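You operate a simulated robot arm through the tools that you are given. There is no shell and no other tool. Be economical: measure what you need, move in short steps, check, and stop when the job is done.

You are at the controls of a simulated two-armed robot. One attempt, no reset.

TASK
Wipe the two dirty rings clean, then peg them by size.
Fine: the small and the large ring on the long tray; use the grey cloth on that tray and lay it back where it lay; each peg is marked with a size. What is to be rubbed or washed off counts as gone when no trace of it is left.

The check looks at the end state, three seconds after you hand in, the way a careful person would. Anything else that was tipped, shoved, dropped, spilled or broken makes it a failure. Flat cloth is picked up by pressing the open fingertips on it (5 to 10 N) and closing them slowly along it; thin cloth reads only 2 to 8 mm in the jaws.

THE ROBOT
Two 7-joint arms with fingered hands on one trunk, on a base that drives. Base frame: it is fixed to the floor where the robot stands at the start and does not move with it; the origin is under the middle of the robot, x ahead of it, y to its left, z up; the surface under the hand at the start is at about z = 0.92. Lengths are in m, angles in degrees, forces in N, time in s.
The left shoulder is at the start at [0.2, 0.135, 0.895], the right one opposite. Payload 4 kg a hand.
The TCP of each hand is the grasp point between the finger pads, 0.025 m short of the fingertips. In the tool frame z runs along the fingers and y along their closing line. Largest opening 0.088 m; the body of the gripper starts 0.029 m behind the TCP. The gripper is a hand of 4 fingers: y runs from the thumb to the fingers, the wrist lies at [-0.013, -0.106, -0.174] in the tool frame, and closing takes about 1.5 s.
Orientation is that of the tool frame in the base frame, as a unit quaternion [w, x, y, z]. With the fingers straight down and the wrist toward the robot, the tool's x, y and z point along [0, 1, 0], [1, 0, 0] and [0, 0, -1] of the base frame.

THE INTERFACE
- The arms move only by the tool nudge_tool. It takes "left_deltas", "right_deltas" or both (then of equal length, played together; a hand with none holds still); each is one flat list of numbers, 6 for each row, row after row: the turn, a rotation vector about the tool's x, y, z in degrees, then the shift along the tool's x, y, z in m. In form: [ax, ay, az, dx, dy, dz, ax, ay, az, dx, dy, dz, ...]. A call has 1 to 12 rows; each row shifts and turns the commanded pose from where the row before left it, along the tool's axes as they then stand. "left_gripper" and "right_gripper" are, for a hand that has rows, the opening, from 0 (shut) to 1 (fully open), set as the call begins (left out, the last holds). A row lasts 0.2 s, in which the tool goes at most 0.05 m and 8.6 degrees; a call with a longer step from one row to the next is refused whole, and so is a gripper value outside its range. Where a pose cannot be reached the arm comes as near as it can. A force on the tool above 40 N (or 10 N above the force at the start of the call, whichever is more), or a blocked arm, ends the call early, and 0.2 s more pass. The fingers move at their own pace (about 0.153 m/s each) and stop on an object; they squeeze with about 33 N. The grip force told is the motor's: it shows also when the fingers shut on nothing. Time passes only in rows, and 0.2 s behind the last, so rows that do not move let the fingers close. The reply holds the time, the measured pose of the TCP, the force on the tool along the base axes, the opening and the grip force, in the units named above and with some noise, with the torque about the TCP (base axes, N m) and any sound that the robot's microphone picked up.
- Cameras (640 x 400 px; columns grow to the right, rows downward): "scene" is now at [0.1373, 0.0304, 1.5092]; the picture's right is [0.37, -0.93, 0.00], its down [-0.59, -0.23, -0.77] and it looks along [0.72, 0.28, -0.64] (base axes); focal length 260 px, centre (320, 200). "left" rides on the left gripper at [-0.064, -0.083, -0.098] in its tool frame; the picture's right is [-0.62, -0.37, 0.69], its down [0.71, -0.63, 0.30] and it looks along [0.32, 0.68, 0.65] (tool axes); focal length 265 px, centre (320, 200). "right" rides on the right gripper at [0.064, -0.083, -0.098] in its tool frame; the picture's right is [-0.62, 0.37, -0.69], its down [-0.71, -0.63, 0.30] and it looks along [-0.32, 0.68, 0.65] (tool axes); focal length 265 px, centre (320, 200). There is no depth. A picture from a camera that has moved, and an enlarged one, comes with that camera's place and axes in the base frame and with its lens.
- capture(camera): a new picture of that camera. No time passes.
- lift_body(by): slides the trunk up (or, below 0, down) by that many m; the arms and the scene camera ride with it, the base frame stays. It gives what a move gives, with no picture.
- base_move(legs): drives the robot by 1 to 6 legs, each [ahead, left, turn to the left] in m, m and degrees, along the robot's own axes; the way and the turn of a leg run together, so that a leg with both is an arc; at most 1.5 m and 180 degrees a leg. The arms and the cameras ride along, it lands a little off, and it stops where it bumps. It gives what a move gives.
- set_fingers(index, middle, ring, thumb_bend, thumb_turn, hand): sets how far each is bent, from 0 (flat) to 1 (curled in); at 0.3 the hand is open as for a grip, at 0.7 the pads meet at the TCP. One left out holds its place. A second passes; each finger stops where it meets its share of the squeeze, and holds until it gets a number again. A gripper value or a shape takes the hand back. It gives what a move gives, with no picture; readings hold the bend of each and the force on the fingers (four entries, about 0 where the hand has none), thumb and palm. thumb_turn goes from beside the hand (0) to across from the fingers (1), as for a grip.
- preshape(shape, hand): the hand has 4 fingers and takes this shape, open, in about a second: jaw (thumb against the fingers, like two jaws); tri (thumb and two fingers); tip (a fingertip pinch); poke (one finger out to press); point (the index stretched); flat (the hand flat); cup (the hand cupped); fist (a fist). The gripper value then closes the fingers along that shape, each until it touches; the sizes above hold for jaw. It gives what a move gives, with no picture.
- pan_tilt(pan, tilt): turns the head with the scene camera to pan (to the left, within 97 degrees either way) and tilt (down, from -29 to 69), counted from straight ahead of the robot. It gives what a move gives.
- enlarge(camera, box): a new picture of the part [left, top, right, bottom] of that camera's present view, enlarged. No time passes.
- close_job(): hands the job in; it is judged then, once.

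Go step by step. Nothing tells you exact positions but the pictures and the camera data: compare them with the known pose of the tool, close in by small moves and look again before you grip or let go. The budget is 120 turns and 88 pictures, counting those below and the enlarged ones. Unless the task says otherwise, let go and move clear before handing in, and close with one line.

The tools are called after ">>>" by a JSON object that holds its "api" and its "payload". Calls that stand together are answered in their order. nudge_tool: Moves the arms, as the interface text tells. Its arguments: {"type":"object","properties":{"left_deltas":{"type":"array"},"left_gripper":{"type":"number"},"right_deltas":{"type":"array"},"right_gripper":{"type":"number"}},"required":[]} The other tools are called the same way: lift_body (by) slides the trunk up or down; preshape (shape, hand) gives the hand a shape; set_fingers (index, middle, ring, thumb_bend, thumb_turn, hand) moves the fingers one by one; base_move (legs) drives the base; pan_tilt (pan, tilt) turns the head that bears the scene camera; capture (camera) takes a picture; enlarge (camera, box) takes an enlarged picture of a part of a camera's view; close_job () hands the job in.

At the start:

```text
t: 0.0
left_tcp_pos: [0.3493, 0.3835, 1.2538]
left_tcp_rot: [0.0, 0.707, 0.707, 0.0]
left_contact_force: [1.3, 0.4, -0.1]
left_ft_torque: [-0.04, 0.0, 0.03]
left_opening: 0.0874
left_grip_force: 0.1
left_shape: jaw
left_bend: [0.3, 0.3, 0.3, 0.3, 0.98]
left_finger forces: [0.0, 0.1, 0.1, 0.0, 0.1, 0.0]
right_tcp_pos: [0.6003, -0.0547, 1.2071]
right_tcp_rot: [0.001, 0.707, 0.707, 0.0]
right_contact_force: [0.3, 0.1, -0.6]
right_ft_torque: [0.01, -0.02, -0.02]
right_opening: 0.0877
right_grip_force: 0.1
right_shape: jaw
right_bend: [0.3, 0.3, 0.3, 0.3, 0.98]
right_finger forces: [0.0, 0.0, 0.0, 0.1, 0.0, 0.0]
trunk travel left (down, up): [-0.5, 0.27]
robot x, y, heading: [-0.0013, -0.0002, 0.0]
head pan, tilt: [21.6, 39.6]
```

scene: 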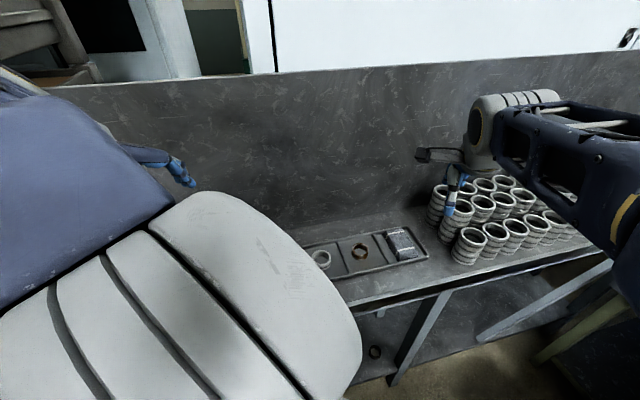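
right: 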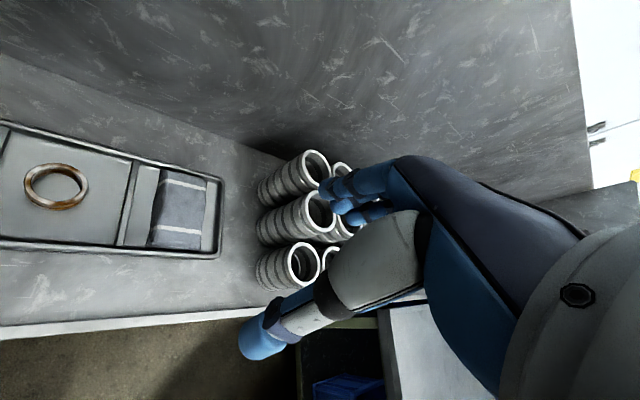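
left: 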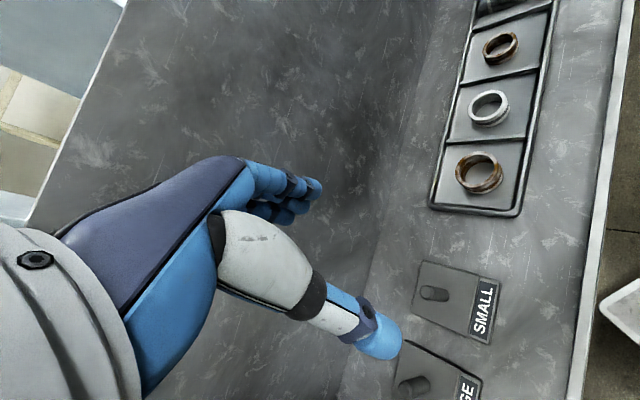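

I see the long tray running at an angle to me, with a rusty ring, a clean ring, another rusty ring and the grey cloth; the pegs SMALL and LARGE lie further left. I'll look closer before moving.

>>> {"api": "enlarge", "payload": {"camera": "left", "box": [380, 0, 620, 150]}}

>>> {"api": "enlarge", "payload": {"camera": "left", "box": [360, 130, 600, 400]}}

>>> {"api": "pan_tilt", "payload": {"pan": 50, "tilt": 45}}

```text
2.67 times, centred on (500, 75) of left
camera zoom: at [0.2664, 0.3204, 1.3529], right [-0.37, -0.62, -0.69], down [-0.63, 0.71, -0.3], along [0.68, 0.32, -0.65], focal length 708 px, centre (-160, 533)
```

zoom: 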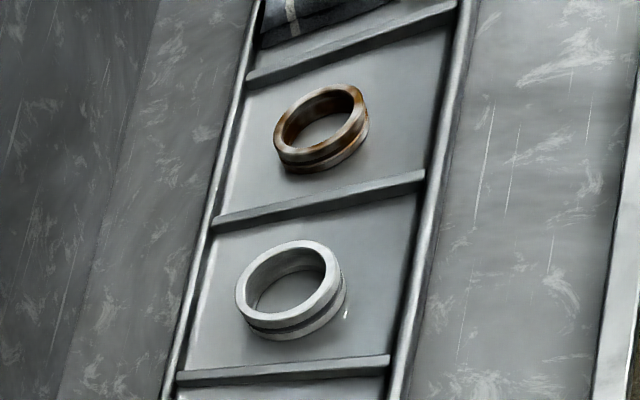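

```text
1.48 times, centred on (480, 265) of left
camera zoom: at [0.2664, 0.3204, 1.3529], right [-0.37, -0.62, -0.69], down [-0.63, 0.71, -0.3], along [0.68, 0.32, -0.65], focal length 393 px, centre (83, 104)
```

zoom: 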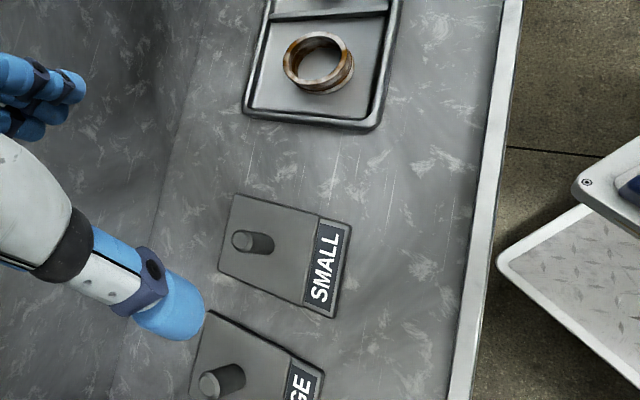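

```text
t: 0.9
left_tcp_pos: [0.3501, 0.3842, 1.2544]
left_tcp_rot: [0.0, 0.707, 0.707, -0.001]
left_contact_force: [-0.1, -0.4, 1.0]
left_ft_torque: [0.01, 0.06, 0.0]
left_opening: 0.0878
left_grip_force: 0.1
left_shape: jaw
left_bend: [0.3, 0.3, 0.3, 0.3, 0.98]
left_finger forces: [0.1, 0.0, 0.0, 0.0, 0.0, 0.0]
right_tcp_pos: [0.5992, -0.0548, 1.2077]
right_tcp_rot: [0.001, 0.707, 0.707, -0.001]
right_contact_force: [0.3, -0.4, 0.5]
right_ft_torque: [0.02, 0.01, -0.03]
right_opening: 0.0877
right_grip_force: 0.0
right_shape: jaw
right_bend: [0.3, 0.3, 0.3, 0.3, 0.98]
right_finger forces: [0.0, 0.1, 0.0, 0.0, 0.0, 0.0]
trunk travel left (down, up): [-0.5, 0.27]
robot x, y, heading: [0.0009, 0.0, 0.2]
head pan, tilt: [50.0, 45.0]
```

The table lies about 39° to my left and slightly too close, so I'll back up, turn to face it, and shift right.

>>> {"api": "base_move", "payload": {"legs": [[-0.17, 0, 0], [0, 0, 39]]}}

>>> {"api": "pan_tilt", "payload": {"pan": -35, "tilt": 50}}

>>> {"api": "capture", "payload": {"camera": "scene"}}

```text
t: 4.2
left_tcp_pos: [-0.1364, 0.5187, 1.2529]
left_tcp_rot: [0.0, 0.433, 0.901, 0.0]
left_contact_force: [-0.8, 0.4, -0.7]
left_ft_torque: [0.01, 0.01, -0.01]
left_opening: 0.0874
left_grip_force: 0.1
left_shape: jaw
left_bend: [0.3, 0.3, 0.3, 0.3, 0.98]
left_finger forces: [0.0, 0.1, 0.0, 0.0, 0.0, 0.1]
right_tcp_pos: [0.3313, 0.3314, 1.2067]
right_tcp_rot: [-0.001, 0.433, 0.901, 0.001]
right_contact_force: [0.4, -0.4, 1.0]
right_ft_torque: [-0.01, 0.04, -0.01]
right_opening: 0.0878
right_grip_force: 0.1
right_shape: jaw
right_bend: [0.3, 0.3, 0.3, 0.3, 0.98]
right_finger forces: [0.1, 0.0, 0.1, 0.1, 0.1, 0.0]
trunk travel left (down, up): [-0.5, 0.27]
robot x, y, heading: [-0.1726, 0.0004, 38.7]
head pan, tilt: [50.0, 45.0]
```

```text
t: 5.8
left_tcp_pos: [-0.1376, 0.5171, 1.2535]
left_tcp_rot: [0.0, 0.433, 0.902, 0.0]
left_contact_force: [0.0, 0.4, -0.7]
left_ft_torque: [0.05, -0.05, 0.01]
left_opening: 0.0878
left_grip_force: 0.0
left_shape: jaw
left_bend: [0.3, 0.3, 0.3, 0.3, 0.98]
left_finger forces: [0.0, 0.0, 0.1, 0.1, 0.1, 0.1]
right_tcp_pos: [0.3314, 0.3312, 1.207]
right_tcp_rot: [0.0, 0.433, 0.901, 0.0]
right_contact_force: [-0.6, -0.2, -0.4]
right_ft_torque: [0.0, -0.02, 0.0]
right_opening: 0.0877
right_grip_force: 0.1
right_shape: jaw
right_bend: [0.3, 0.3, 0.3, 0.3, 0.98]
right_finger forces: [0.0, 0.1, 0.1, 0.1, 0.0, 0.1]
trunk travel left (down, up): [-0.5, 0.27]
robot x, y, heading: [-0.1692, 0.002, 38.7]
head pan, tilt: [-35.0, 50.0]
```

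```text
82 pictures are left
camera scene: at [-0.0485, 0.0417, 1.4944], right [0.07, -1.0, 0.0], down [-0.76, -0.05, -0.64], along [0.64, 0.04, -0.77], focal length 260 px, centre (320, 200)
```

scene: 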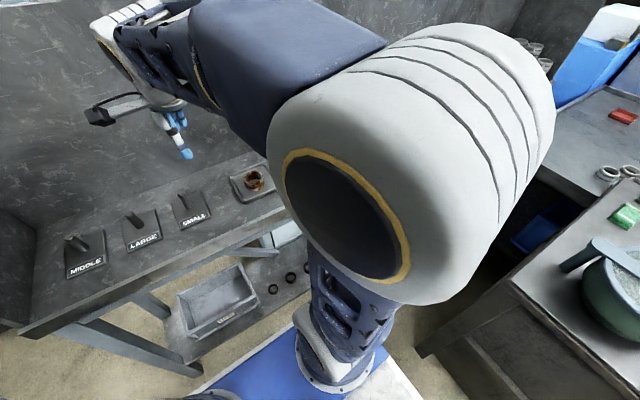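

I see three pegs, SMALL, LARGE and MIDDLE, left of the tray, plus a second counter off to my right. I'll shift a little to the right and look at the hands' views.

>>> {"api": "base_move", "payload": {"legs": [[0, -0.1, 0]]}}

>>> {"api": "pan_tilt", "payload": {"pan": 0, "tilt": 40}}

>>> {"api": "capture", "payload": {"camera": "scene"}}

>>> {"api": "capture", "payload": {"camera": "right"}}

>>> {"api": "capture", "payload": {"camera": "left"}}

```text
t: 6.9
left_tcp_pos: [-0.0753, 0.4396, 1.2539]
left_tcp_rot: [0.0, 0.433, 0.902, 0.0]
left_contact_force: [-0.7, -0.5, -0.1]
left_ft_torque: [-0.01, 0.02, -0.01]
left_opening: 0.0876
left_grip_force: 0.0
left_shape: jaw
left_bend: [0.3, 0.3, 0.3, 0.3, 0.98]
left_finger forces: [0.0, 0.0, 0.0, 0.1, 0.1, 0.0]
right_tcp_pos: [0.3951, 0.2543, 1.2073]
right_tcp_rot: [0.001, 0.433, 0.901, 0.0]
right_contact_force: [-0.1, -0.4, -0.2]
right_ft_torque: [-0.02, 0.02, 0.01]
right_opening: 0.0875
right_grip_force: 0.1
right_shape: jaw
right_bend: [0.3, 0.3, 0.3, 0.3, 0.98]
right_finger forces: [0.1, 0.1, 0.0, 0.0, 0.0, 0.0]
trunk travel left (down, up): [-0.5, 0.27]
robot x, y, heading: [-0.108, -0.0755, 38.5]
head pan, tilt: [-35.0, 50.0]
```

```text
t: 8.0
left_tcp_pos: [-0.0752, 0.4399, 1.2521]
left_tcp_rot: [0.0, 0.433, 0.901, 0.0]
left_contact_force: [-0.2, 0.5, -0.7]
left_ft_torque: [-0.02, 0.0, -0.04]
left_opening: 0.0876
left_grip_force: 0.0
left_shape: jaw
left_bend: [0.3, 0.3, 0.3, 0.3, 0.98]
left_finger forces: [0.1, 0.1, 0.0, 0.1, 0.1, 0.0]
right_tcp_pos: [0.3945, 0.255, 1.2064]
right_tcp_rot: [0.0, 0.432, 0.902, 0.0]
right_contact_force: [0.0, -0.1, -0.4]
right_ft_torque: [0.01, -0.02, -0.02]
right_opening: 0.0879
right_grip_force: 0.0
right_shape: jaw
right_bend: [0.3, 0.3, 0.3, 0.3, 0.98]
right_finger forces: [0.0, 0.1, 0.1, 0.0, 0.0, 0.0]
trunk travel left (down, up): [-0.5, 0.27]
robot x, y, heading: [-0.1051, -0.0802, 38.7]
head pan, tilt: [0.0, 40.0]
```

```text
81 pictures are left
camera scene: at [0.0038, 0.0116, 1.5085], right [0.63, -0.78, 0.0], down [-0.5, -0.4, -0.77], along [0.6, 0.48, -0.64], focal length 260 px, centre (320, 200)
```

scene: 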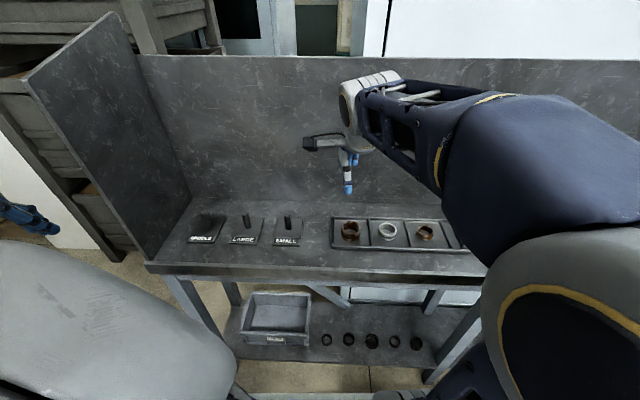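

```text
80 pictures are left
camera right: at [0.2878, 0.251, 1.3052], right [0.68, -0.25, 0.69], down [-0.04, -0.95, -0.3], along [0.74, 0.17, -0.65], focal length 265 px, centre (320, 200)
```

right: 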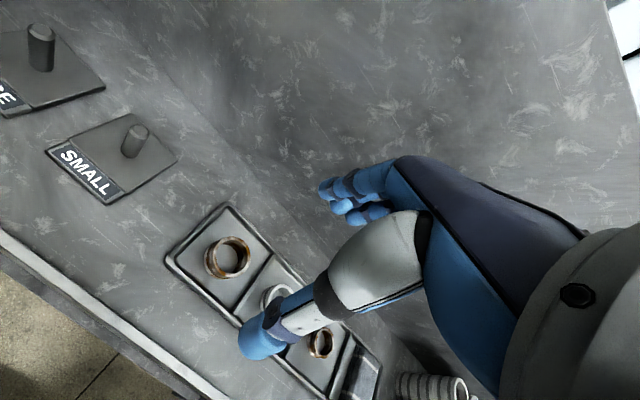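

```text
79 pictures are left
camera left: at [-0.0995, 0.3387, 1.3529], right [0.1, -0.71, -0.69], down [-0.94, 0.16, -0.3], along [0.33, 0.68, -0.65], focal length 265 px, centre (320, 200)
```

left: 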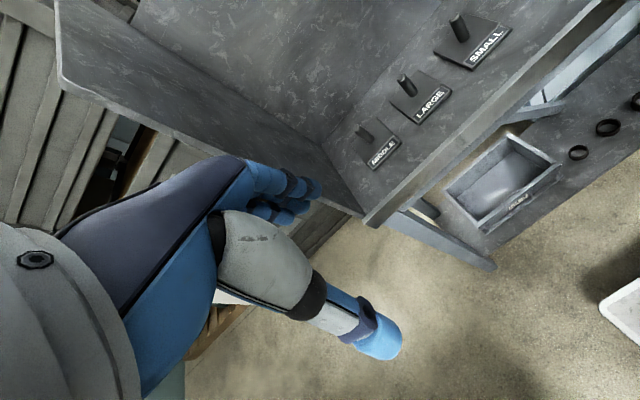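

I have the layout: large rusty ring at about (0.49,0.27), small rusty ring at (0.62,0.09) and cloth at about (0.69,-0.01). I'll move the right hand toward the cloth to view it.

>>> {"api": "nudge_tool", "payload": {"right_deltas": [0, 0, 0, -0.05, 0, 0, 0, 0, 0, -0.05, 0, 0, 0, 0, 0, -0.05, 0, 0, 0, 0, 0, -0.05, 0, 0, 0, 0, 0, -0.05, 0.02, 0, 0, 0, 0, -0.03, 0.02, 0]}}

>>> {"api": "capture", "payload": {"camera": "right"}}

>>> {"api": "pan_tilt", "payload": {"pan": -22, "tilt": 45}}

>>> {"api": "capture", "payload": {"camera": "scene"}}

```text
refused: row 5 steps farther than a row can; nothing moved
```

```text
78 pictures are left
camera right: at [0.2878, 0.251, 1.3052], right [0.68, -0.25, 0.69], down [-0.04, -0.95, -0.3], along [0.74, 0.17, -0.65], focal length 265 px, centre (320, 200)
```

right: 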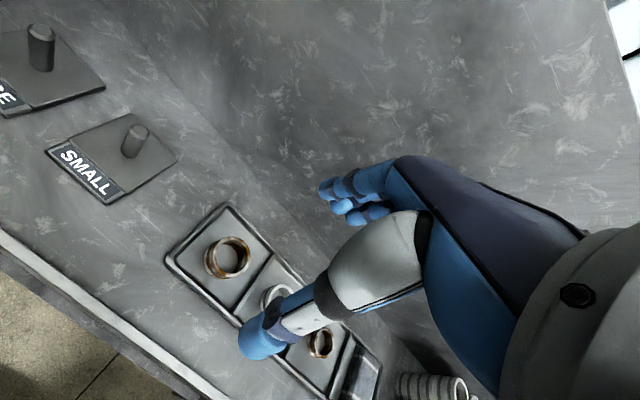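

```text
t: 8.8
left_tcp_pos: [-0.0758, 0.4396, 1.2523]
left_tcp_rot: [0.0, 0.433, 0.902, 0.0]
left_contact_force: [-0.3, 0.4, -0.5]
left_ft_torque: [0.01, -0.03, -0.02]
left_opening: 0.0877
left_grip_force: 0.1
left_shape: jaw
left_bend: [0.3, 0.3, 0.3, 0.3, 0.98]
left_finger forces: [0.0, 0.0, 0.0, 0.0, 0.1, 0.1]
right_tcp_pos: [0.3948, 0.2543, 1.2065]
right_tcp_rot: [0.0, 0.433, 0.902, 0.0]
right_contact_force: [0.0, -0.7, -0.2]
right_ft_torque: [0.02, -0.01, -0.01]
right_opening: 0.0877
right_grip_force: 0.1
right_shape: jaw
right_bend: [0.3, 0.3, 0.3, 0.3, 0.98]
right_finger forces: [0.0, 0.0, 0.1, 0.0, 0.0, 0.0]
trunk travel left (down, up): [-0.5, 0.27]
robot x, y, heading: [-0.1099, -0.0805, 38.9]
head pan, tilt: [-22.0, 45.0]
```

```text
77 pictures are left
camera scene: at [0.0153, -0.0181, 1.5013], right [0.29, -0.96, 0.0], down [-0.68, -0.2, -0.71], along [0.68, 0.2, -0.71], focal length 260 px, centre (320, 200)
```

scene: 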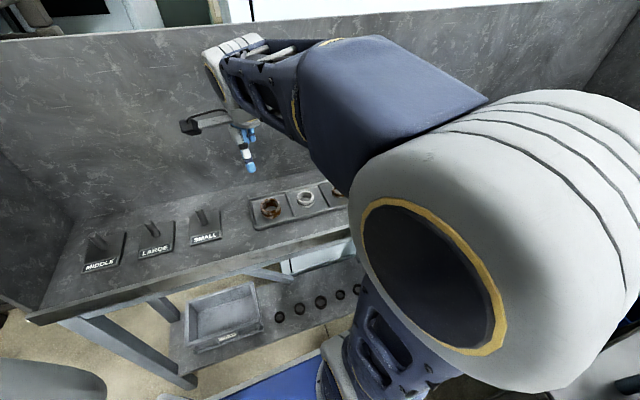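

The step was slightly too long; I'll repeat it with shorter rows.

>>> {"api": "nudge_tool", "payload": {"right_deltas": [0, 0, 0, -0.045, 0, 0, 0, 0, 0, -0.045, 0, 0, 0, 0, 0, -0.045, 0, 0, 0, 0, 0, -0.045, 0, 0, 0, 0, 0, -0.045, 0.015, 0, 0, 0, 0, -0.045, 0.015, 0, 0, 0, 0, -0.03, 0.01, 0]}}

>>> {"api": "capture", "payload": {"camera": "right"}}

>>> {"api": "capture", "payload": {"camera": "scene"}}

```text
t: 10.4
left_tcp_pos: [-0.0756, 0.4396, 1.2535]
left_tcp_rot: [0.0, 0.433, 0.902, 0.0]
left_contact_force: [0.0, 0.2, -0.2]
left_ft_torque: [0.0, 0.02, 0.01]
left_opening: 0.0877
left_grip_force: 0.0
left_shape: jaw
left_bend: [0.3, 0.3, 0.3, 0.3, 0.98]
left_finger forces: [0.1, 0.0, 0.0, 0.0, 0.0, 0.0]
right_tcp_pos: [0.6147, 0.0449, 1.2068]
right_tcp_rot: [0.0, 0.433, 0.901, 0.0]
right_contact_force: [1.2, 0.2, 0.0]
right_ft_torque: [-0.04, 0.02, -0.02]
right_opening: 0.0877
right_grip_force: 0.0
right_shape: jaw
right_bend: [0.3, 0.3, 0.3, 0.3, 0.98]
right_finger forces: [0.1, 0.1, 0.0, 0.0, 0.1, 0.1]
trunk travel left (down, up): [-0.5, 0.27]
robot x, y, heading: [-0.1057, -0.0775, 38.5]
head pan, tilt: [-22.0, 45.0]
```

```text
76 pictures are left
camera right: at [0.5075, 0.042, 1.3053], right [0.67, -0.25, 0.69], down [-0.04, -0.95, -0.3], along [0.74, 0.18, -0.65], focal length 265 px, centre (320, 200)
```

right: 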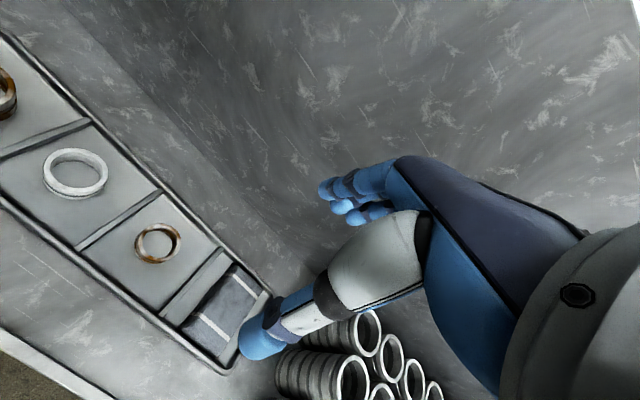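

```text
75 pictures are left
camera scene: at [0.015, -0.0181, 1.5013], right [0.29, -0.96, 0.0], down [-0.68, -0.2, -0.71], along [0.68, 0.2, -0.71], focal length 260 px, centre (320, 200)
```

scene: 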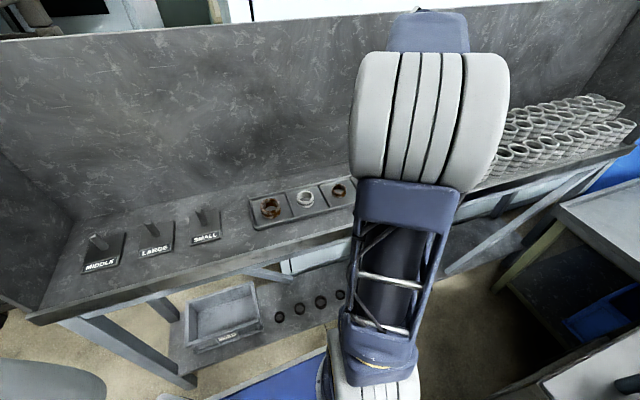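

The cloth centre is about (0.695,-0.008), with the ring stacks about 10 cm to its right. I'll move above it and come down partway.

>>> {"api": "nudge_tool", "payload": {"right_deltas": [0, 0, 0, -0.043, 0.013, 0, 0, 0, 0, -0.043, 0.014, 0, 0, 0, 0, 0, 0, 0.045, 0, 0, 0, 0, 0, 0.045, 0, 0, 0, 0, 0, 0.045, 0, 0, 0, 0, 0, 0.045, 0, 0, 0, 0, 0, 0.01]}}

>>> {"api": "capture", "payload": {"camera": "right"}}

>>> {"api": "pan_tilt", "payload": {"pan": -38, "tilt": 45}}

>>> {"api": "capture", "payload": {"camera": "scene"}}

```text
t: 12.0
left_tcp_pos: [-0.0738, 0.4402, 1.2526]
left_tcp_rot: [0.0, 0.434, 0.901, 0.001]
left_contact_force: [0.2, 0.2, -0.2]
left_ft_torque: [-0.02, 0.02, 0.0]
left_opening: 0.0875
left_grip_force: 0.0
left_shape: jaw
left_bend: [0.3, 0.3, 0.3, 0.3, 0.98]
left_finger forces: [0.0, 0.1, 0.0, 0.1, 0.1, 0.1]
right_tcp_pos: [0.6888, -0.0051, 1.0179]
right_tcp_rot: [-0.001, 0.433, 0.901, -0.001]
right_contact_force: [-0.8, 0.3, -0.9]
right_ft_torque: [-0.02, -0.03, 0.0]
right_opening: 0.0876
right_grip_force: 0.1
right_shape: jaw
right_bend: [0.3, 0.3, 0.3, 0.3, 0.98]
right_finger forces: [0.0, 0.0, 0.0, 0.1, 0.1, 0.0]
trunk travel left (down, up): [-0.5, 0.27]
robot x, y, heading: [-0.1074, -0.077, 38.6]
head pan, tilt: [-22.0, 45.0]
```

```text
74 pictures are left
camera right: at [0.5818, -0.0075, 1.1154], right [0.67, -0.25, 0.69], down [-0.04, -0.95, -0.3], along [0.74, 0.17, -0.65], focal length 265 px, centre (320, 200)
```

right: 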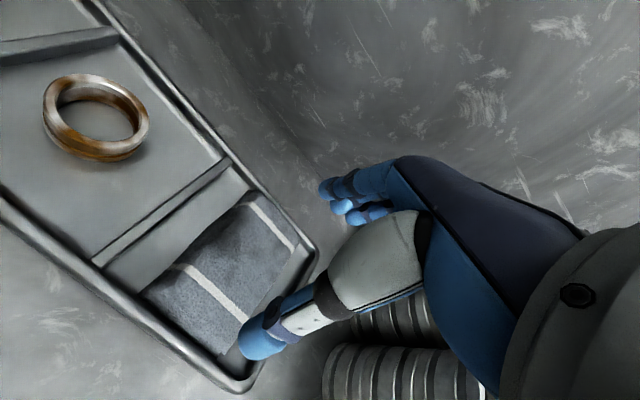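

```text
t: 12.8
left_tcp_pos: [-0.0751, 0.4403, 1.253]
left_tcp_rot: [-0.001, 0.432, 0.902, 0.0]
left_contact_force: [-0.2, 0.2, 0.3]
left_ft_torque: [-0.02, -0.01, 0.0]
left_opening: 0.0876
left_grip_force: 0.0
left_shape: jaw
left_bend: [0.3, 0.3, 0.3, 0.3, 0.98]
left_finger forces: [0.0, 0.0, 0.1, 0.0, 0.0, 0.0]
right_tcp_pos: [0.6884, -0.0041, 1.0157]
right_tcp_rot: [0.0, 0.433, 0.901, 0.0]
right_contact_force: [-0.3, 0.0, 0.1]
right_ft_torque: [-0.01, -0.01, -0.01]
right_opening: 0.0875
right_grip_force: 0.1
right_shape: jaw
right_bend: [0.3, 0.3, 0.3, 0.3, 0.98]
right_finger forces: [0.0, 0.0, 0.0, 0.0, 0.0, 0.0]
trunk travel left (down, up): [-0.5, 0.27]
robot x, y, heading: [-0.1047, -0.079, 38.9]
head pan, tilt: [-38.0, 45.0]
```

```text
73 pictures are left
camera scene: at [0.0188, -0.0405, 1.5013], right [0.01, -1.0, 0.0], down [-0.71, -0.01, -0.71], along [0.71, 0.01, -0.71], focal length 260 px, centre (320, 200)
```

scene: 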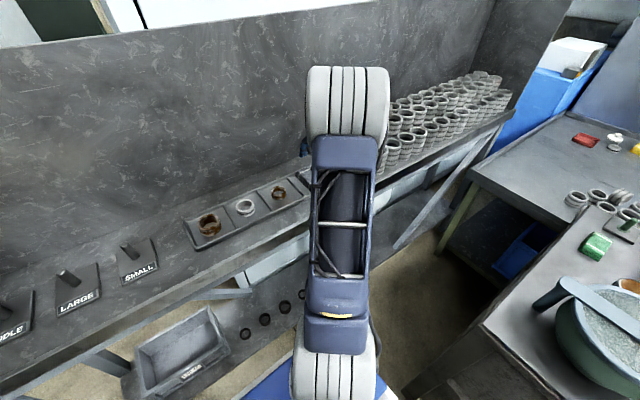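

The right hand is centred above the cloth. I'll try the fingertip pinch shape, which can also reach into a ring, and look at it.

>>> {"api": "preshape", "payload": {"hand": "right", "shape": "tip"}}

>>> {"api": "capture", "payload": {"camera": "right"}}

```text
t: 13.7
left_tcp_pos: [-0.0749, 0.4406, 1.2534]
left_tcp_rot: [0.0, 0.433, 0.901, 0.0]
left_contact_force: [0.2, -0.1, -0.4]
left_ft_torque: [0.02, -0.01, 0.0]
left_opening: 0.0876
left_grip_force: 0.0
left_shape: jaw
left_bend: [0.3, 0.3, 0.3, 0.3, 0.98]
left_finger forces: [0.1, 0.0, 0.1, 0.1, 0.0, 0.0]
right_tcp_pos: [0.6899, -0.0049, 1.0169]
right_tcp_rot: [0.0, 0.433, 0.901, 0.0]
right_contact_force: [-1.0, 0.3, 0.3]
right_ft_torque: [-0.01, -0.01, 0.0]
right_opening: 0.0875
right_grip_force: 0.1
right_shape: tip
right_bend: [0.3, 0.98, 0.99, 0.3, 0.98]
right_finger forces: [0.1, 0.0, 0.0, 0.0, 0.1, 0.1]
trunk travel left (down, up): [-0.5, 0.27]
robot x, y, heading: [-0.1108, -0.0794, 38.7]
head pan, tilt: [-38.0, 45.0]
```

```text
72 pictures are left
camera right: at [0.5819, -0.0075, 1.1158], right [0.68, -0.25, 0.69], down [-0.04, -0.95, -0.3], along [0.74, 0.17, -0.65], focal length 265 px, centre (320, 200)
```

right: 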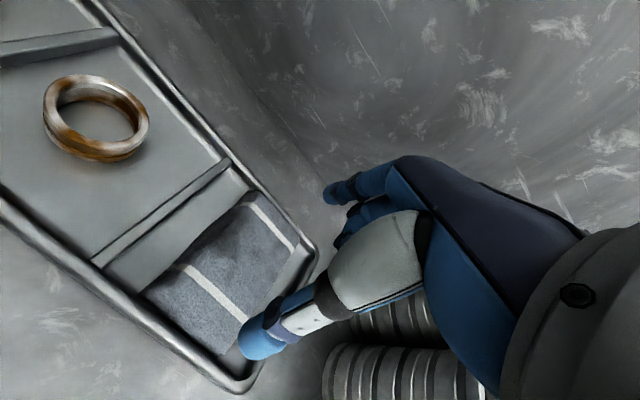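

The index and thumb face each other centrally over the cloth. I'll narrow the opening and lower until I feel the cloth.

>>> {"api": "nudge_tool", "payload": {"right_deltas": [0, 0, 0, 0, 0, 0.02, 0, 0, 0, 0, 0, 0.02, 0, 0, 0, 0, 0, 0.006, 0, 0, 0, 0, 0, 0, 0, 0, 0, 0, 0, 0], "right_gripper": 0.6}}

>>> {"api": "capture", "payload": {"camera": "right"}}

```text
t: 14.9
left_tcp_pos: [-0.0756, 0.4401, 1.2544]
left_tcp_rot: [0.0, 0.433, 0.901, 0.0]
left_contact_force: [0.1, 0.7, 0.6]
left_ft_torque: [0.01, 0.02, -0.01]
left_opening: 0.0874
left_grip_force: 0.0
left_shape: jaw
left_bend: [0.3, 0.3, 0.3, 0.3, 0.98]
left_finger forces: [0.1, 0.0, 0.1, 0.0, 0.0, 0.0]
right_tcp_pos: [0.6888, -0.0044, 0.9746]
right_tcp_rot: [0.002, 0.433, 0.901, 0.003]
right_contact_force: [-0.8, 1.2, 38.4]
right_ft_torque: [-0.06, 0.34, 0.04]
right_opening: 0.0511
right_grip_force: 0.0
right_shape: tip
right_bend: [0.29, 0.98, 0.99, 0.66, 1.0]
right_finger forces: [16.2, 0.0, 0.0, 0.0, 23.0, 0.0]
trunk travel left (down, up): [-0.5, 0.27]
robot x, y, heading: [-0.1064, -0.0769, 38.8]
head pan, tilt: [-38.0, 45.0]
```

```text
71 pictures are left
camera right: at [0.5813, -0.0075, 1.0727], right [0.67, -0.25, 0.7], down [-0.04, -0.95, -0.31], along [0.74, 0.18, -0.65], focal length 265 px, centre (320, 200)
```

right: 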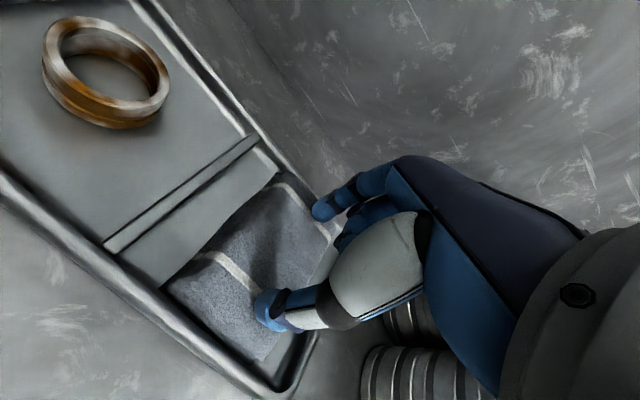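

I'm pressing at 38 N, too hard. I'll ease off a few mm and check the force.

>>> {"api": "nudge_tool", "payload": {"right_deltas": [0, 0, 0, 0, 0, -0.0035, 0, 0, 0, 0, 0, 0]}}

```text
t: 15.5
left_tcp_pos: [-0.0757, 0.4409, 1.2548]
left_tcp_rot: [0.0, 0.433, 0.902, 0.0]
left_contact_force: [-0.3, -0.2, -0.3]
left_ft_torque: [-0.02, 0.01, 0.0]
left_opening: 0.0876
left_grip_force: 0.2
left_shape: jaw
left_bend: [0.3, 0.3, 0.3, 0.3, 0.98]
left_finger forces: [0.0, 0.0, 0.0, 0.1, 0.0, 0.1]
right_tcp_pos: [0.6879, -0.0059, 0.9759]
right_tcp_rot: [0.0, 0.432, 0.902, 0.0]
right_contact_force: [-0.1, 0.8, 24.7]
right_ft_torque: [0.12, 0.01, 0.05]
right_opening: 0.0515
right_grip_force: 0.1
right_shape: tip
right_bend: [0.29, 0.98, 0.99, 0.66, 1.0]
right_finger forces: [13.4, 0.0, 0.1, 0.1, 11.0, 0.0]
trunk travel left (down, up): [-0.5, 0.27]
robot x, y, heading: [-0.1069, -0.0771, 38.7]
head pan, tilt: [-38.0, 45.0]
```

Easing further, then closing slowly in steps while watching the force.

>>> {"api": "nudge_tool", "payload": {"right_deltas": [0, 0, 0, 0, 0, -0.004, 0, 0, 0, 0, 0, 0]}}

>>> {"api": "nudge_tool", "payload": {"right_deltas": [0, 0, 0, 0, 0, 0, 0, 0, 0, 0, 0, 0], "right_gripper": 0.45}}

>>> {"api": "capture", "payload": {"camera": "right"}}

```text
t: 16.1
left_tcp_pos: [-0.0734, 0.4414, 1.2532]
left_tcp_rot: [0.001, 0.433, 0.901, 0.0]
left_contact_force: [-0.2, 0.7, 0.1]
left_ft_torque: [0.02, -0.05, 0.02]
left_opening: 0.0876
left_grip_force: 0.1
left_shape: jaw
left_bend: [0.3, 0.3, 0.3, 0.3, 0.98]
left_finger forces: [0.0, 0.0, 0.0, 0.0, 0.1, 0.0]
right_tcp_pos: [0.6873, -0.0063, 0.9761]
right_tcp_rot: [-0.002, 0.432, 0.902, -0.002]
right_contact_force: [-1.2, 0.2, -0.6]
right_ft_torque: [-0.04, 0.01, 0.0]
right_opening: 0.0526
right_grip_force: 0.0
right_shape: tip
right_bend: [0.3, 0.98, 0.99, 0.65, 1.0]
right_finger forces: [0.0, 0.1, 0.0, 0.0, 0.1, 0.0]
trunk travel left (down, up): [-0.5, 0.27]
robot x, y, heading: [-0.1076, -0.0803, 38.7]
head pan, tilt: [-38.0, 45.0]
```

```text
t: 16.7
left_tcp_pos: [-0.0745, 0.4404, 1.2529]
left_tcp_rot: [0.0, 0.433, 0.901, 0.0]
left_contact_force: [0.4, -0.4, 0.3]
left_ft_torque: [0.0, 0.03, 0.0]
left_opening: 0.0875
left_grip_force: 0.2
left_shape: jaw
left_bend: [0.3, 0.3, 0.3, 0.3, 0.98]
left_finger forces: [0.1, 0.0, 0.0, 0.0, 0.0, 0.0]
right_tcp_pos: [0.6886, -0.0047, 0.9792]
right_tcp_rot: [0.0, 0.432, 0.902, 0.0]
right_contact_force: [-0.8, -0.1, -0.1]
right_ft_torque: [0.02, 0.0, 0.01]
right_opening: 0.04
right_grip_force: 0.1
right_shape: tip
right_bend: [0.73, 0.98, 0.99, 0.71, 1.0]
right_finger forces: [0.0, 0.0, 0.1, 0.0, 0.0, 0.1]
trunk travel left (down, up): [-0.5, 0.27]
robot x, y, heading: [-0.1049, -0.0773, 38.7]
head pan, tilt: [-38.0, 45.0]
```

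```text
70 pictures are left
camera right: at [0.5812, -0.008, 1.0769], right [0.68, -0.25, 0.69], down [-0.04, -0.95, -0.3], along [0.74, 0.17, -0.65], focal length 265 px, centre (320, 200)
```

right: 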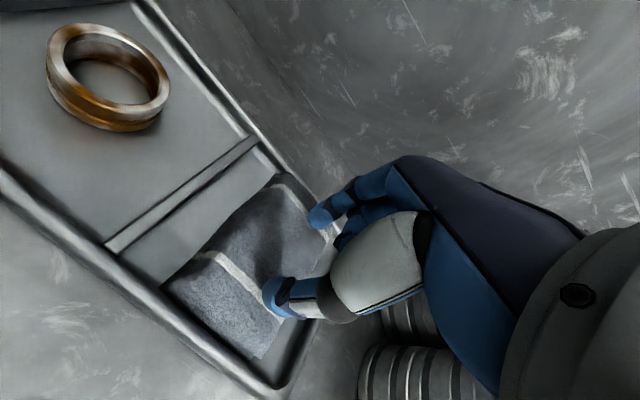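

The fingers are now narrower and free of the surface. I'll lower in small steps until I read 5–10 N.

>>> {"api": "nudge_tool", "payload": {"right_deltas": [0, 0, 0, 0, 0, 0.005, 0, 0, 0, 0, 0, 0]}}

>>> {"api": "nudge_tool", "payload": {"right_deltas": [0, 0, 0, 0, 0, 0.003, 0, 0, 0, 0, 0, 0]}}

```text
t: 17.3
left_tcp_pos: [-0.0744, 0.4397, 1.2542]
left_tcp_rot: [0.001, 0.433, 0.901, 0.0]
left_contact_force: [-1.0, -0.2, 0.1]
left_ft_torque: [-0.01, 0.0, 0.0]
left_opening: 0.0876
left_grip_force: 0.0
left_shape: jaw
left_bend: [0.3, 0.3, 0.3, 0.3, 0.98]
left_finger forces: [0.0, 0.1, 0.0, 0.0, 0.1, 0.1]
right_tcp_pos: [0.6885, -0.0049, 0.9756]
right_tcp_rot: [0.002, 0.432, 0.902, 0.001]
right_contact_force: [-1.1, 0.4, 16.2]
right_ft_torque: [-0.01, 0.11, 0.0]
right_opening: 0.0406
right_grip_force: 0.0
right_shape: tip
right_bend: [0.74, 0.98, 0.99, 0.72, 1.0]
right_finger forces: [7.2, 0.0, 0.0, 0.0, 8.7, 0.0]
trunk travel left (down, up): [-0.5, 0.27]
robot x, y, heading: [-0.1058, -0.076, 38.6]
head pan, tilt: [-38.0, 45.0]
```

```text
t: 17.9
left_tcp_pos: [-0.0754, 0.4403, 1.2531]
left_tcp_rot: [0.0, 0.432, 0.902, 0.001]
left_contact_force: [-0.6, 0.3, -1.0]
left_ft_torque: [0.02, 0.0, -0.01]
left_opening: 0.0876
left_grip_force: 0.0
left_shape: jaw
left_bend: [0.3, 0.3, 0.3, 0.3, 0.98]
left_finger forces: [0.0, 0.0, 0.1, 0.0, 0.0, 0.0]
right_tcp_pos: [0.6903, -0.0043, 0.9758]
right_tcp_rot: [0.005, 0.433, 0.902, 0.004]
right_contact_force: [-1.2, -0.4, 14.1]
right_ft_torque: [-0.21, 0.36, -0.04]
right_opening: 0.041
right_grip_force: 0.0
right_shape: tip
right_bend: [0.74, 0.98, 0.99, 0.71, 1.0]
right_finger forces: [1.2, 0.0, 0.1, 0.0, 12.7, 0.0]
trunk travel left (down, up): [-0.5, 0.27]
robot x, y, heading: [-0.1073, -0.0777, 38.6]
head pan, tilt: [-38.0, 45.0]
stopped in row 2 (right hand): the force on the tool passed its limit at 41 N (the readings are from after the stop); the commanded pose is now the measured one
```

I have about 14 N on the cloth; I'll ease 1 mm and close in small steps.

>>> {"api": "nudge_tool", "payload": {"right_deltas": [0, 0, 0, 0, 0, -0.001, 0, 0, 0, 0, 0, 0], "right_gripper": 0.38}}

>>> {"api": "nudge_tool", "payload": {"right_deltas": [0, 0, 0, 0, 0, 0, 0, 0, 0, 0, 0, 0], "right_gripper": 0.3}}

>>> {"api": "capture", "payload": {"camera": "right"}}

```text
t: 18.5
left_tcp_pos: [-0.074, 0.4395, 1.2537]
left_tcp_rot: [0.001, 0.433, 0.901, 0.0]
left_contact_force: [1.0, -0.4, 0.0]
left_ft_torque: [0.0, -0.01, 0.03]
left_opening: 0.0877
left_grip_force: 0.1
left_shape: jaw
left_bend: [0.3, 0.3, 0.3, 0.3, 0.98]
left_finger forces: [0.1, 0.1, 0.0, 0.1, 0.0, 0.0]
right_tcp_pos: [0.6901, -0.0058, 0.9737]
right_tcp_rot: [0.002, 0.432, 0.902, 0.002]
right_contact_force: [0.7, 0.2, 0.1]
right_ft_torque: [0.01, -0.01, -0.01]
right_opening: 0.0069
right_grip_force: 33.3
right_shape: tip
right_bend: [0.74, 1.0, 1.0, 0.84, 1.0]
right_finger forces: [0.1, 0.1, 0.1, 0.0, 0.1, 0.0]
trunk travel left (down, up): [-0.5, 0.27]
robot x, y, heading: [-0.109, -0.0791, 38.5]
head pan, tilt: [-38.0, 45.0]
```

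```text
t: 19.1
left_tcp_pos: [-0.0743, 0.4392, 1.2534]
left_tcp_rot: [0.001, 0.433, 0.902, 0.0]
left_contact_force: [0.8, 0.4, -1.1]
left_ft_torque: [-0.02, 0.0, 0.05]
left_opening: 0.0875
left_grip_force: 0.1
left_shape: jaw
left_bend: [0.3, 0.3, 0.3, 0.3, 0.98]
left_finger forces: [0.0, 0.0, 0.1, 0.1, 0.1, 0.0]
right_tcp_pos: [0.6909, -0.0049, 0.9766]
right_tcp_rot: [0.003, 0.433, 0.901, 0.003]
right_contact_force: [0.6, 0.1, 5.5]
right_ft_torque: [0.02, 0.03, 0.01]
right_opening: 0.0257
right_grip_force: 0.1
right_shape: tip
right_bend: [0.73, 0.98, 0.99, 0.75, 1.0]
right_finger forces: [2.3, 0.0, 0.1, 0.0, 3.3, 0.0]
trunk travel left (down, up): [-0.5, 0.27]
robot x, y, heading: [-0.111, -0.0791, 38.8]
head pan, tilt: [-38.0, 45.0]
```

```text
69 pictures are left
camera right: at [0.5827, -0.0074, 1.0733], right [0.67, -0.25, 0.7], down [-0.04, -0.95, -0.31], along [0.74, 0.18, -0.65], focal length 265 px, centre (320, 200)
```

right: 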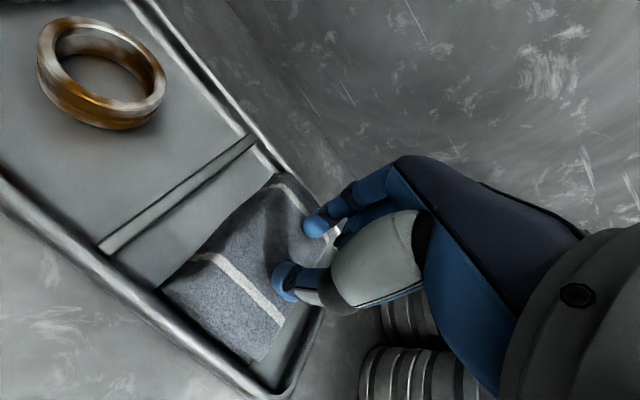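

With light force on the cloth and a fold already between the fingers, I'll close fully.

>>> {"api": "nudge_tool", "payload": {"right_deltas": [0, 0, 0, 0, 0, 0, 0, 0, 0, 0, 0, 0, 0, 0, 0, 0, 0, 0], "right_gripper": 0.15}}

>>> {"api": "nudge_tool", "payload": {"right_deltas": [0, 0, 0, 0, 0, 0, 0, 0, 0, 0, 0, 0, 0, 0, 0, 0, 0, 0], "right_gripper": 0}}

>>> {"api": "nudge_tool", "payload": {"right_deltas": [0, 0, 0, 0, 0, -0.03, 0, 0, 0, 0, 0, -0.03]}}

>>> {"api": "capture", "payload": {"camera": "right"}}

```text
t: 19.9
left_tcp_pos: [-0.0747, 0.4413, 1.2542]
left_tcp_rot: [0.0, 0.433, 0.901, 0.0]
left_contact_force: [-0.1, -0.1, -1.2]
left_ft_torque: [0.0, -0.02, 0.0]
left_opening: 0.0873
left_grip_force: 0.0
left_shape: jaw
left_bend: [0.3, 0.3, 0.3, 0.3, 0.98]
left_finger forces: [0.1, 0.0, 0.0, 0.1, 0.0, 0.0]
right_tcp_pos: [0.6902, -0.0044, 0.9746]
right_tcp_rot: [0.002, 0.434, 0.901, 0.003]
right_contact_force: [0.0, 0.4, 0.0]
right_ft_torque: [0.04, 0.0, 0.02]
right_opening: 0.0058
right_grip_force: 32.9
right_shape: tip
right_bend: [0.74, 1.0, 1.0, 0.83, 1.0]
right_finger forces: [0.0, 0.0, 0.0, 0.0, 0.0, 0.0]
trunk travel left (down, up): [-0.5, 0.27]
robot x, y, heading: [-0.1035, -0.0798, 38.8]
head pan, tilt: [-38.0, 45.0]
```

```text
t: 20.7
left_tcp_pos: [-0.0742, 0.4402, 1.2534]
left_tcp_rot: [-0.001, 0.433, 0.901, 0.0]
left_contact_force: [-0.5, 0.6, 0.5]
left_ft_torque: [-0.03, 0.0, -0.01]
left_opening: 0.0875
left_grip_force: 0.1
left_shape: jaw
left_bend: [0.3, 0.3, 0.3, 0.3, 0.98]
left_finger forces: [0.0, 0.0, 0.1, 0.0, 0.1, 0.1]
right_tcp_pos: [0.6907, -0.0053, 0.975]
right_tcp_rot: [0.002, 0.433, 0.901, 0.003]
right_contact_force: [0.2, -0.4, -0.3]
right_ft_torque: [-0.02, -0.03, -0.03]
right_opening: 0.0059
right_grip_force: 33.0
right_shape: tip
right_bend: [0.74, 1.0, 1.0, 0.83, 1.0]
right_finger forces: [0.0, 0.0, 0.1, 0.0, 0.1, 0.1]
trunk travel left (down, up): [-0.5, 0.27]
robot x, y, heading: [-0.1097, -0.0793, 38.6]
head pan, tilt: [-38.0, 45.0]
```

```text
t: 21.3
left_tcp_pos: [-0.0758, 0.4399, 1.2538]
left_tcp_rot: [-0.001, 0.433, 0.901, 0.0]
left_contact_force: [0.4, 0.2, 0.3]
left_ft_torque: [-0.01, 0.0, 0.0]
left_opening: 0.0875
left_grip_force: 0.0
left_shape: jaw
left_bend: [0.3, 0.3, 0.3, 0.3, 0.98]
left_finger forces: [0.1, 0.1, 0.0, 0.1, 0.0, 0.1]
right_tcp_pos: [0.6901, -0.0048, 1.035]
right_tcp_rot: [0.002, 0.433, 0.902, 0.002]
right_contact_force: [-0.4, 0.1, -0.2]
right_ft_torque: [0.0, -0.03, 0.02]
right_opening: 0.006
right_grip_force: 33.2
right_shape: tip
right_bend: [0.74, 1.0, 1.0, 0.83, 1.0]
right_finger forces: [0.0, 0.0, 0.0, 0.0, 0.0, 0.0]
trunk travel left (down, up): [-0.5, 0.27]
robot x, y, heading: [-0.1082, -0.0778, 38.6]
head pan, tilt: [-38.0, 45.0]
```

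```text
68 pictures are left
camera right: at [0.5825, -0.0076, 1.1325], right [0.67, -0.25, 0.7], down [-0.04, -0.95, -0.31], along [0.74, 0.18, -0.65], focal length 265 px, centre (320, 200)
```

right: 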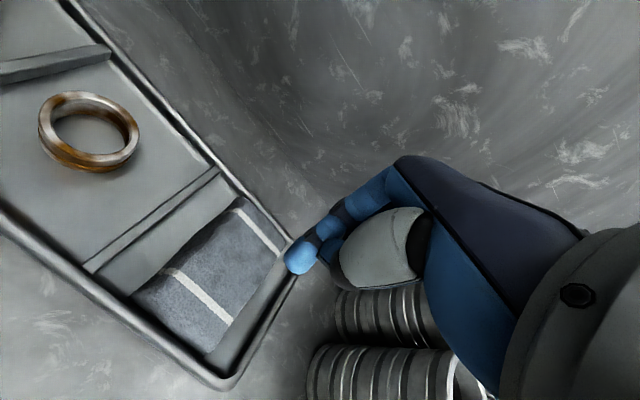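

The fingers slipped over the cloth because they rise while closing; the cloth is still flat. I'll press again and follow down as they close.

>>> {"api": "nudge_tool", "payload": {"right_deltas": [0, 0, 0, 0, 0, 0.03, 0, 0, 0, 0, 0, 0.02, 0, 0, 0, 0, 0, 0], "right_gripper": 0.4}}

>>> {"api": "nudge_tool", "payload": {"right_deltas": [0, 0, 0, 0, 0, 0.007, 0, 0, 0, 0, 0, 0.002, 0, 0, 0, 0, 0, 0]}}

```text
t: 22.1
left_tcp_pos: [-0.0744, 0.4409, 1.2533]
left_tcp_rot: [0.001, 0.433, 0.901, -0.001]
left_contact_force: [-0.7, -0.3, -0.7]
left_ft_torque: [0.0, -0.04, 0.0]
left_opening: 0.0877
left_grip_force: 0.1
left_shape: jaw
left_bend: [0.3, 0.3, 0.3, 0.3, 0.98]
left_finger forces: [0.1, 0.0, 0.0, 0.1, 0.0, 0.0]
right_tcp_pos: [0.69, -0.0059, 0.9859]
right_tcp_rot: [0.003, 0.432, 0.902, 0.003]
right_contact_force: [0.0, 0.1, 0.3]
right_ft_torque: [-0.02, -0.01, -0.04]
right_opening: 0.0352
right_grip_force: 0.0
right_shape: tip
right_bend: [0.73, 0.98, 0.99, 0.73, 1.0]
right_finger forces: [0.0, 0.0, 0.0, 0.1, 0.0, 0.1]
trunk travel left (down, up): [-0.5, 0.27]
robot x, y, heading: [-0.1061, -0.0802, 38.6]
head pan, tilt: [-38.0, 45.0]
```

```text
t: 22.9
left_tcp_pos: [-0.0749, 0.4394, 1.2532]
left_tcp_rot: [0.0, 0.433, 0.902, 0.0]
left_contact_force: [0.0, -0.6, -1.1]
left_ft_torque: [0.03, -0.01, 0.01]
left_opening: 0.0878
left_grip_force: 0.1
left_shape: jaw
left_bend: [0.3, 0.3, 0.3, 0.3, 0.98]
left_finger forces: [0.0, 0.0, 0.0, 0.0, 0.0, 0.0]
right_tcp_pos: [0.6899, -0.0057, 0.976]
right_tcp_rot: [0.004, 0.433, 0.902, 0.001]
right_contact_force: [-0.8, -0.5, 2.6]
right_ft_torque: [-0.04, 0.04, 0.03]
right_opening: 0.0352
right_grip_force: 0.0
right_shape: tip
right_bend: [0.73, 0.98, 0.99, 0.73, 1.0]
right_finger forces: [0.2, 0.0, 0.0, 0.0, 2.7, 0.0]
trunk travel left (down, up): [-0.5, 0.27]
robot x, y, heading: [-0.1076, -0.0747, 38.4]
head pan, tilt: [-38.0, 45.0]
```

Contact is light. Now closing stepwise with 1 mm of follow-down at each step.

>>> {"api": "nudge_tool", "payload": {"right_deltas": [0, 0, 0, 0, 0, 0.001, 0, 0, 0, 0, 0, 0], "right_gripper": 0.3}}

>>> {"api": "nudge_tool", "payload": {"right_deltas": [0, 0, 0, 0, 0, 0.001, 0, 0, 0, 0, 0, 0], "right_gripper": 0.2}}

>>> {"api": "capture", "payload": {"camera": "right"}}

```text
t: 23.5
left_tcp_pos: [-0.0757, 0.4392, 1.2531]
left_tcp_rot: [0.0, 0.433, 0.902, 0.0]
left_contact_force: [0.1, -0.5, -0.3]
left_ft_torque: [0.01, 0.03, 0.01]
left_opening: 0.0876
left_grip_force: 0.1
left_shape: jaw
left_bend: [0.3, 0.3, 0.3, 0.3, 0.98]
left_finger forces: [0.0, 0.1, 0.0, 0.1, 0.0, 0.0]
right_tcp_pos: [0.691, -0.006, 0.974]
right_tcp_rot: [0.003, 0.433, 0.901, 0.003]
right_contact_force: [-0.1, -1.0, -0.1]
right_ft_torque: [0.0, -0.02, -0.02]
right_opening: 0.0064
right_grip_force: 33.0
right_shape: tip
right_bend: [0.74, 1.0, 1.0, 0.84, 1.0]
right_finger forces: [0.1, 0.1, 0.1, 0.0, 0.0, 0.0]
trunk travel left (down, up): [-0.5, 0.27]
robot x, y, heading: [-0.105, -0.0788, 38.6]
head pan, tilt: [-38.0, 45.0]
```

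```text
t: 24.1
left_tcp_pos: [-0.0755, 0.4391, 1.2528]
left_tcp_rot: [0.0, 0.433, 0.902, -0.001]
left_contact_force: [-0.7, 0.0, -1.1]
left_ft_torque: [0.01, -0.02, -0.04]
left_opening: 0.0875
left_grip_force: 0.1
left_shape: jaw
left_bend: [0.3, 0.3, 0.3, 0.3, 0.98]
left_finger forces: [0.0, 0.0, 0.0, 0.0, 0.0, 0.1]
right_tcp_pos: [0.6908, -0.0046, 0.9763]
right_tcp_rot: [0.005, 0.433, 0.901, 0.003]
right_contact_force: [0.3, -0.6, 9.5]
right_ft_torque: [0.01, 0.02, 0.06]
right_opening: 0.0171
right_grip_force: 0.0
right_shape: tip
right_bend: [0.73, 0.98, 0.99, 0.76, 1.0]
right_finger forces: [4.1, 0.0, 0.1, 0.0, 5.1, 0.0]
trunk travel left (down, up): [-0.5, 0.27]
robot x, y, heading: [-0.1095, -0.0797, 38.5]
head pan, tilt: [-38.0, 45.0]
```

```text
67 pictures are left
camera right: at [0.5827, -0.0078, 1.0728], right [0.67, -0.25, 0.7], down [-0.04, -0.95, -0.31], along [0.74, 0.18, -0.65], focal length 265 px, centre (320, 200)
```

right: 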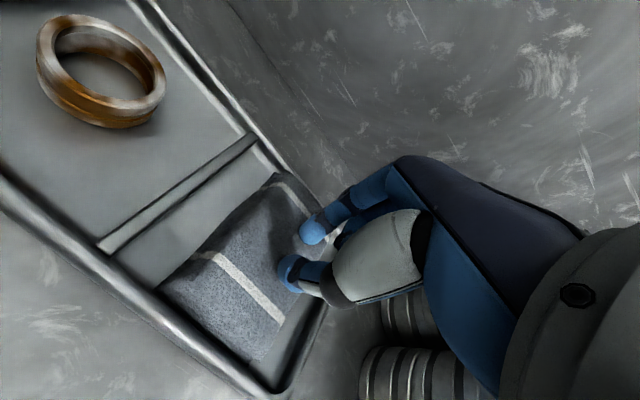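

The cloth is bulged under 9.5 N with a 17 mm gap. I'll close a little more from here and check before any lift.

>>> {"api": "nudge_tool", "payload": {"right_deltas": [0, 0, 0, 0, 0, 0, 0, 0, 0, 0, 0, 0, 0, 0, 0, 0, 0, 0], "right_gripper": 0.1}}

>>> {"api": "nudge_tool", "payload": {"right_deltas": [0, 0, 0, 0, 0, -0.01, 0, 0, 0, 0, 0, -0.01, 0, 0, 0, 0, 0, -0.01]}}

>>> {"api": "capture", "payload": {"camera": "right"}}

```text
t: 24.9
left_tcp_pos: [-0.0744, 0.4401, 1.2537]
left_tcp_rot: [0.0, 0.432, 0.902, 0.0]
left_contact_force: [0.2, -0.3, 0.0]
left_ft_torque: [-0.01, -0.03, 0.0]
left_opening: 0.0876
left_grip_force: 0.1
left_shape: jaw
left_bend: [0.3, 0.3, 0.3, 0.3, 0.98]
left_finger forces: [0.1, 0.0, 0.0, 0.0, 0.0, 0.0]
right_tcp_pos: [0.6907, -0.0061, 0.975]
right_tcp_rot: [0.003, 0.433, 0.902, 0.001]
right_contact_force: [-0.6, 0.2, -0.2]
right_ft_torque: [0.0, 0.03, -0.01]
right_opening: 0.0063
right_grip_force: 32.9
right_shape: tip
right_bend: [0.74, 1.0, 1.0, 0.83, 1.0]
right_finger forces: [0.0, 0.0, 0.0, 0.0, 0.0, 0.0]
trunk travel left (down, up): [-0.5, 0.27]
robot x, y, heading: [-0.1055, -0.0773, 38.6]
head pan, tilt: [-38.0, 45.0]
```

```text
t: 25.7
left_tcp_pos: [-0.0735, 0.4395, 1.2536]
left_tcp_rot: [0.001, 0.433, 0.901, -0.001]
left_contact_force: [-0.5, -0.2, -0.4]
left_ft_torque: [0.01, 0.01, -0.01]
left_opening: 0.0879
left_grip_force: 0.1
left_shape: jaw
left_bend: [0.3, 0.3, 0.3, 0.3, 0.98]
left_finger forces: [0.0, 0.1, 0.0, 0.0, 0.0, 0.0]
right_tcp_pos: [0.6898, -0.005, 1.0042]
right_tcp_rot: [0.003, 0.433, 0.901, 0.002]
right_contact_force: [0.7, 0.1, 0.3]
right_ft_torque: [0.0, 0.02, -0.01]
right_opening: 0.006
right_grip_force: 32.8
right_shape: tip
right_bend: [0.74, 1.0, 1.0, 0.83, 1.0]
right_finger forces: [0.1, 0.0, 0.1, 0.0, 0.0, 0.0]
trunk travel left (down, up): [-0.5, 0.27]
robot x, y, heading: [-0.1082, -0.0802, 38.4]
head pan, tilt: [-38.0, 45.0]
```

```text
66 pictures are left
camera right: at [0.5821, -0.0076, 1.1017], right [0.67, -0.25, 0.7], down [-0.04, -0.95, -0.31], along [0.74, 0.18, -0.65], focal length 265 px, centre (320, 200)
```

right: 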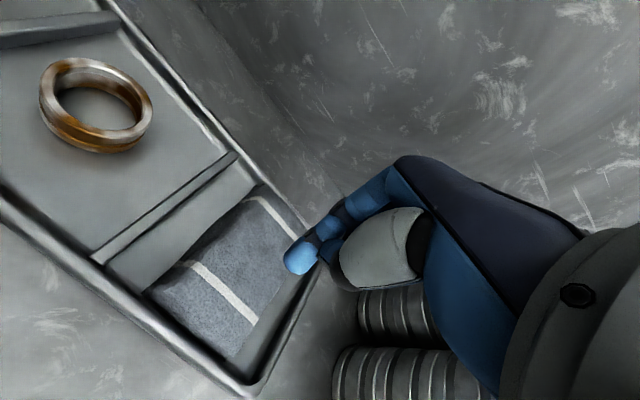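

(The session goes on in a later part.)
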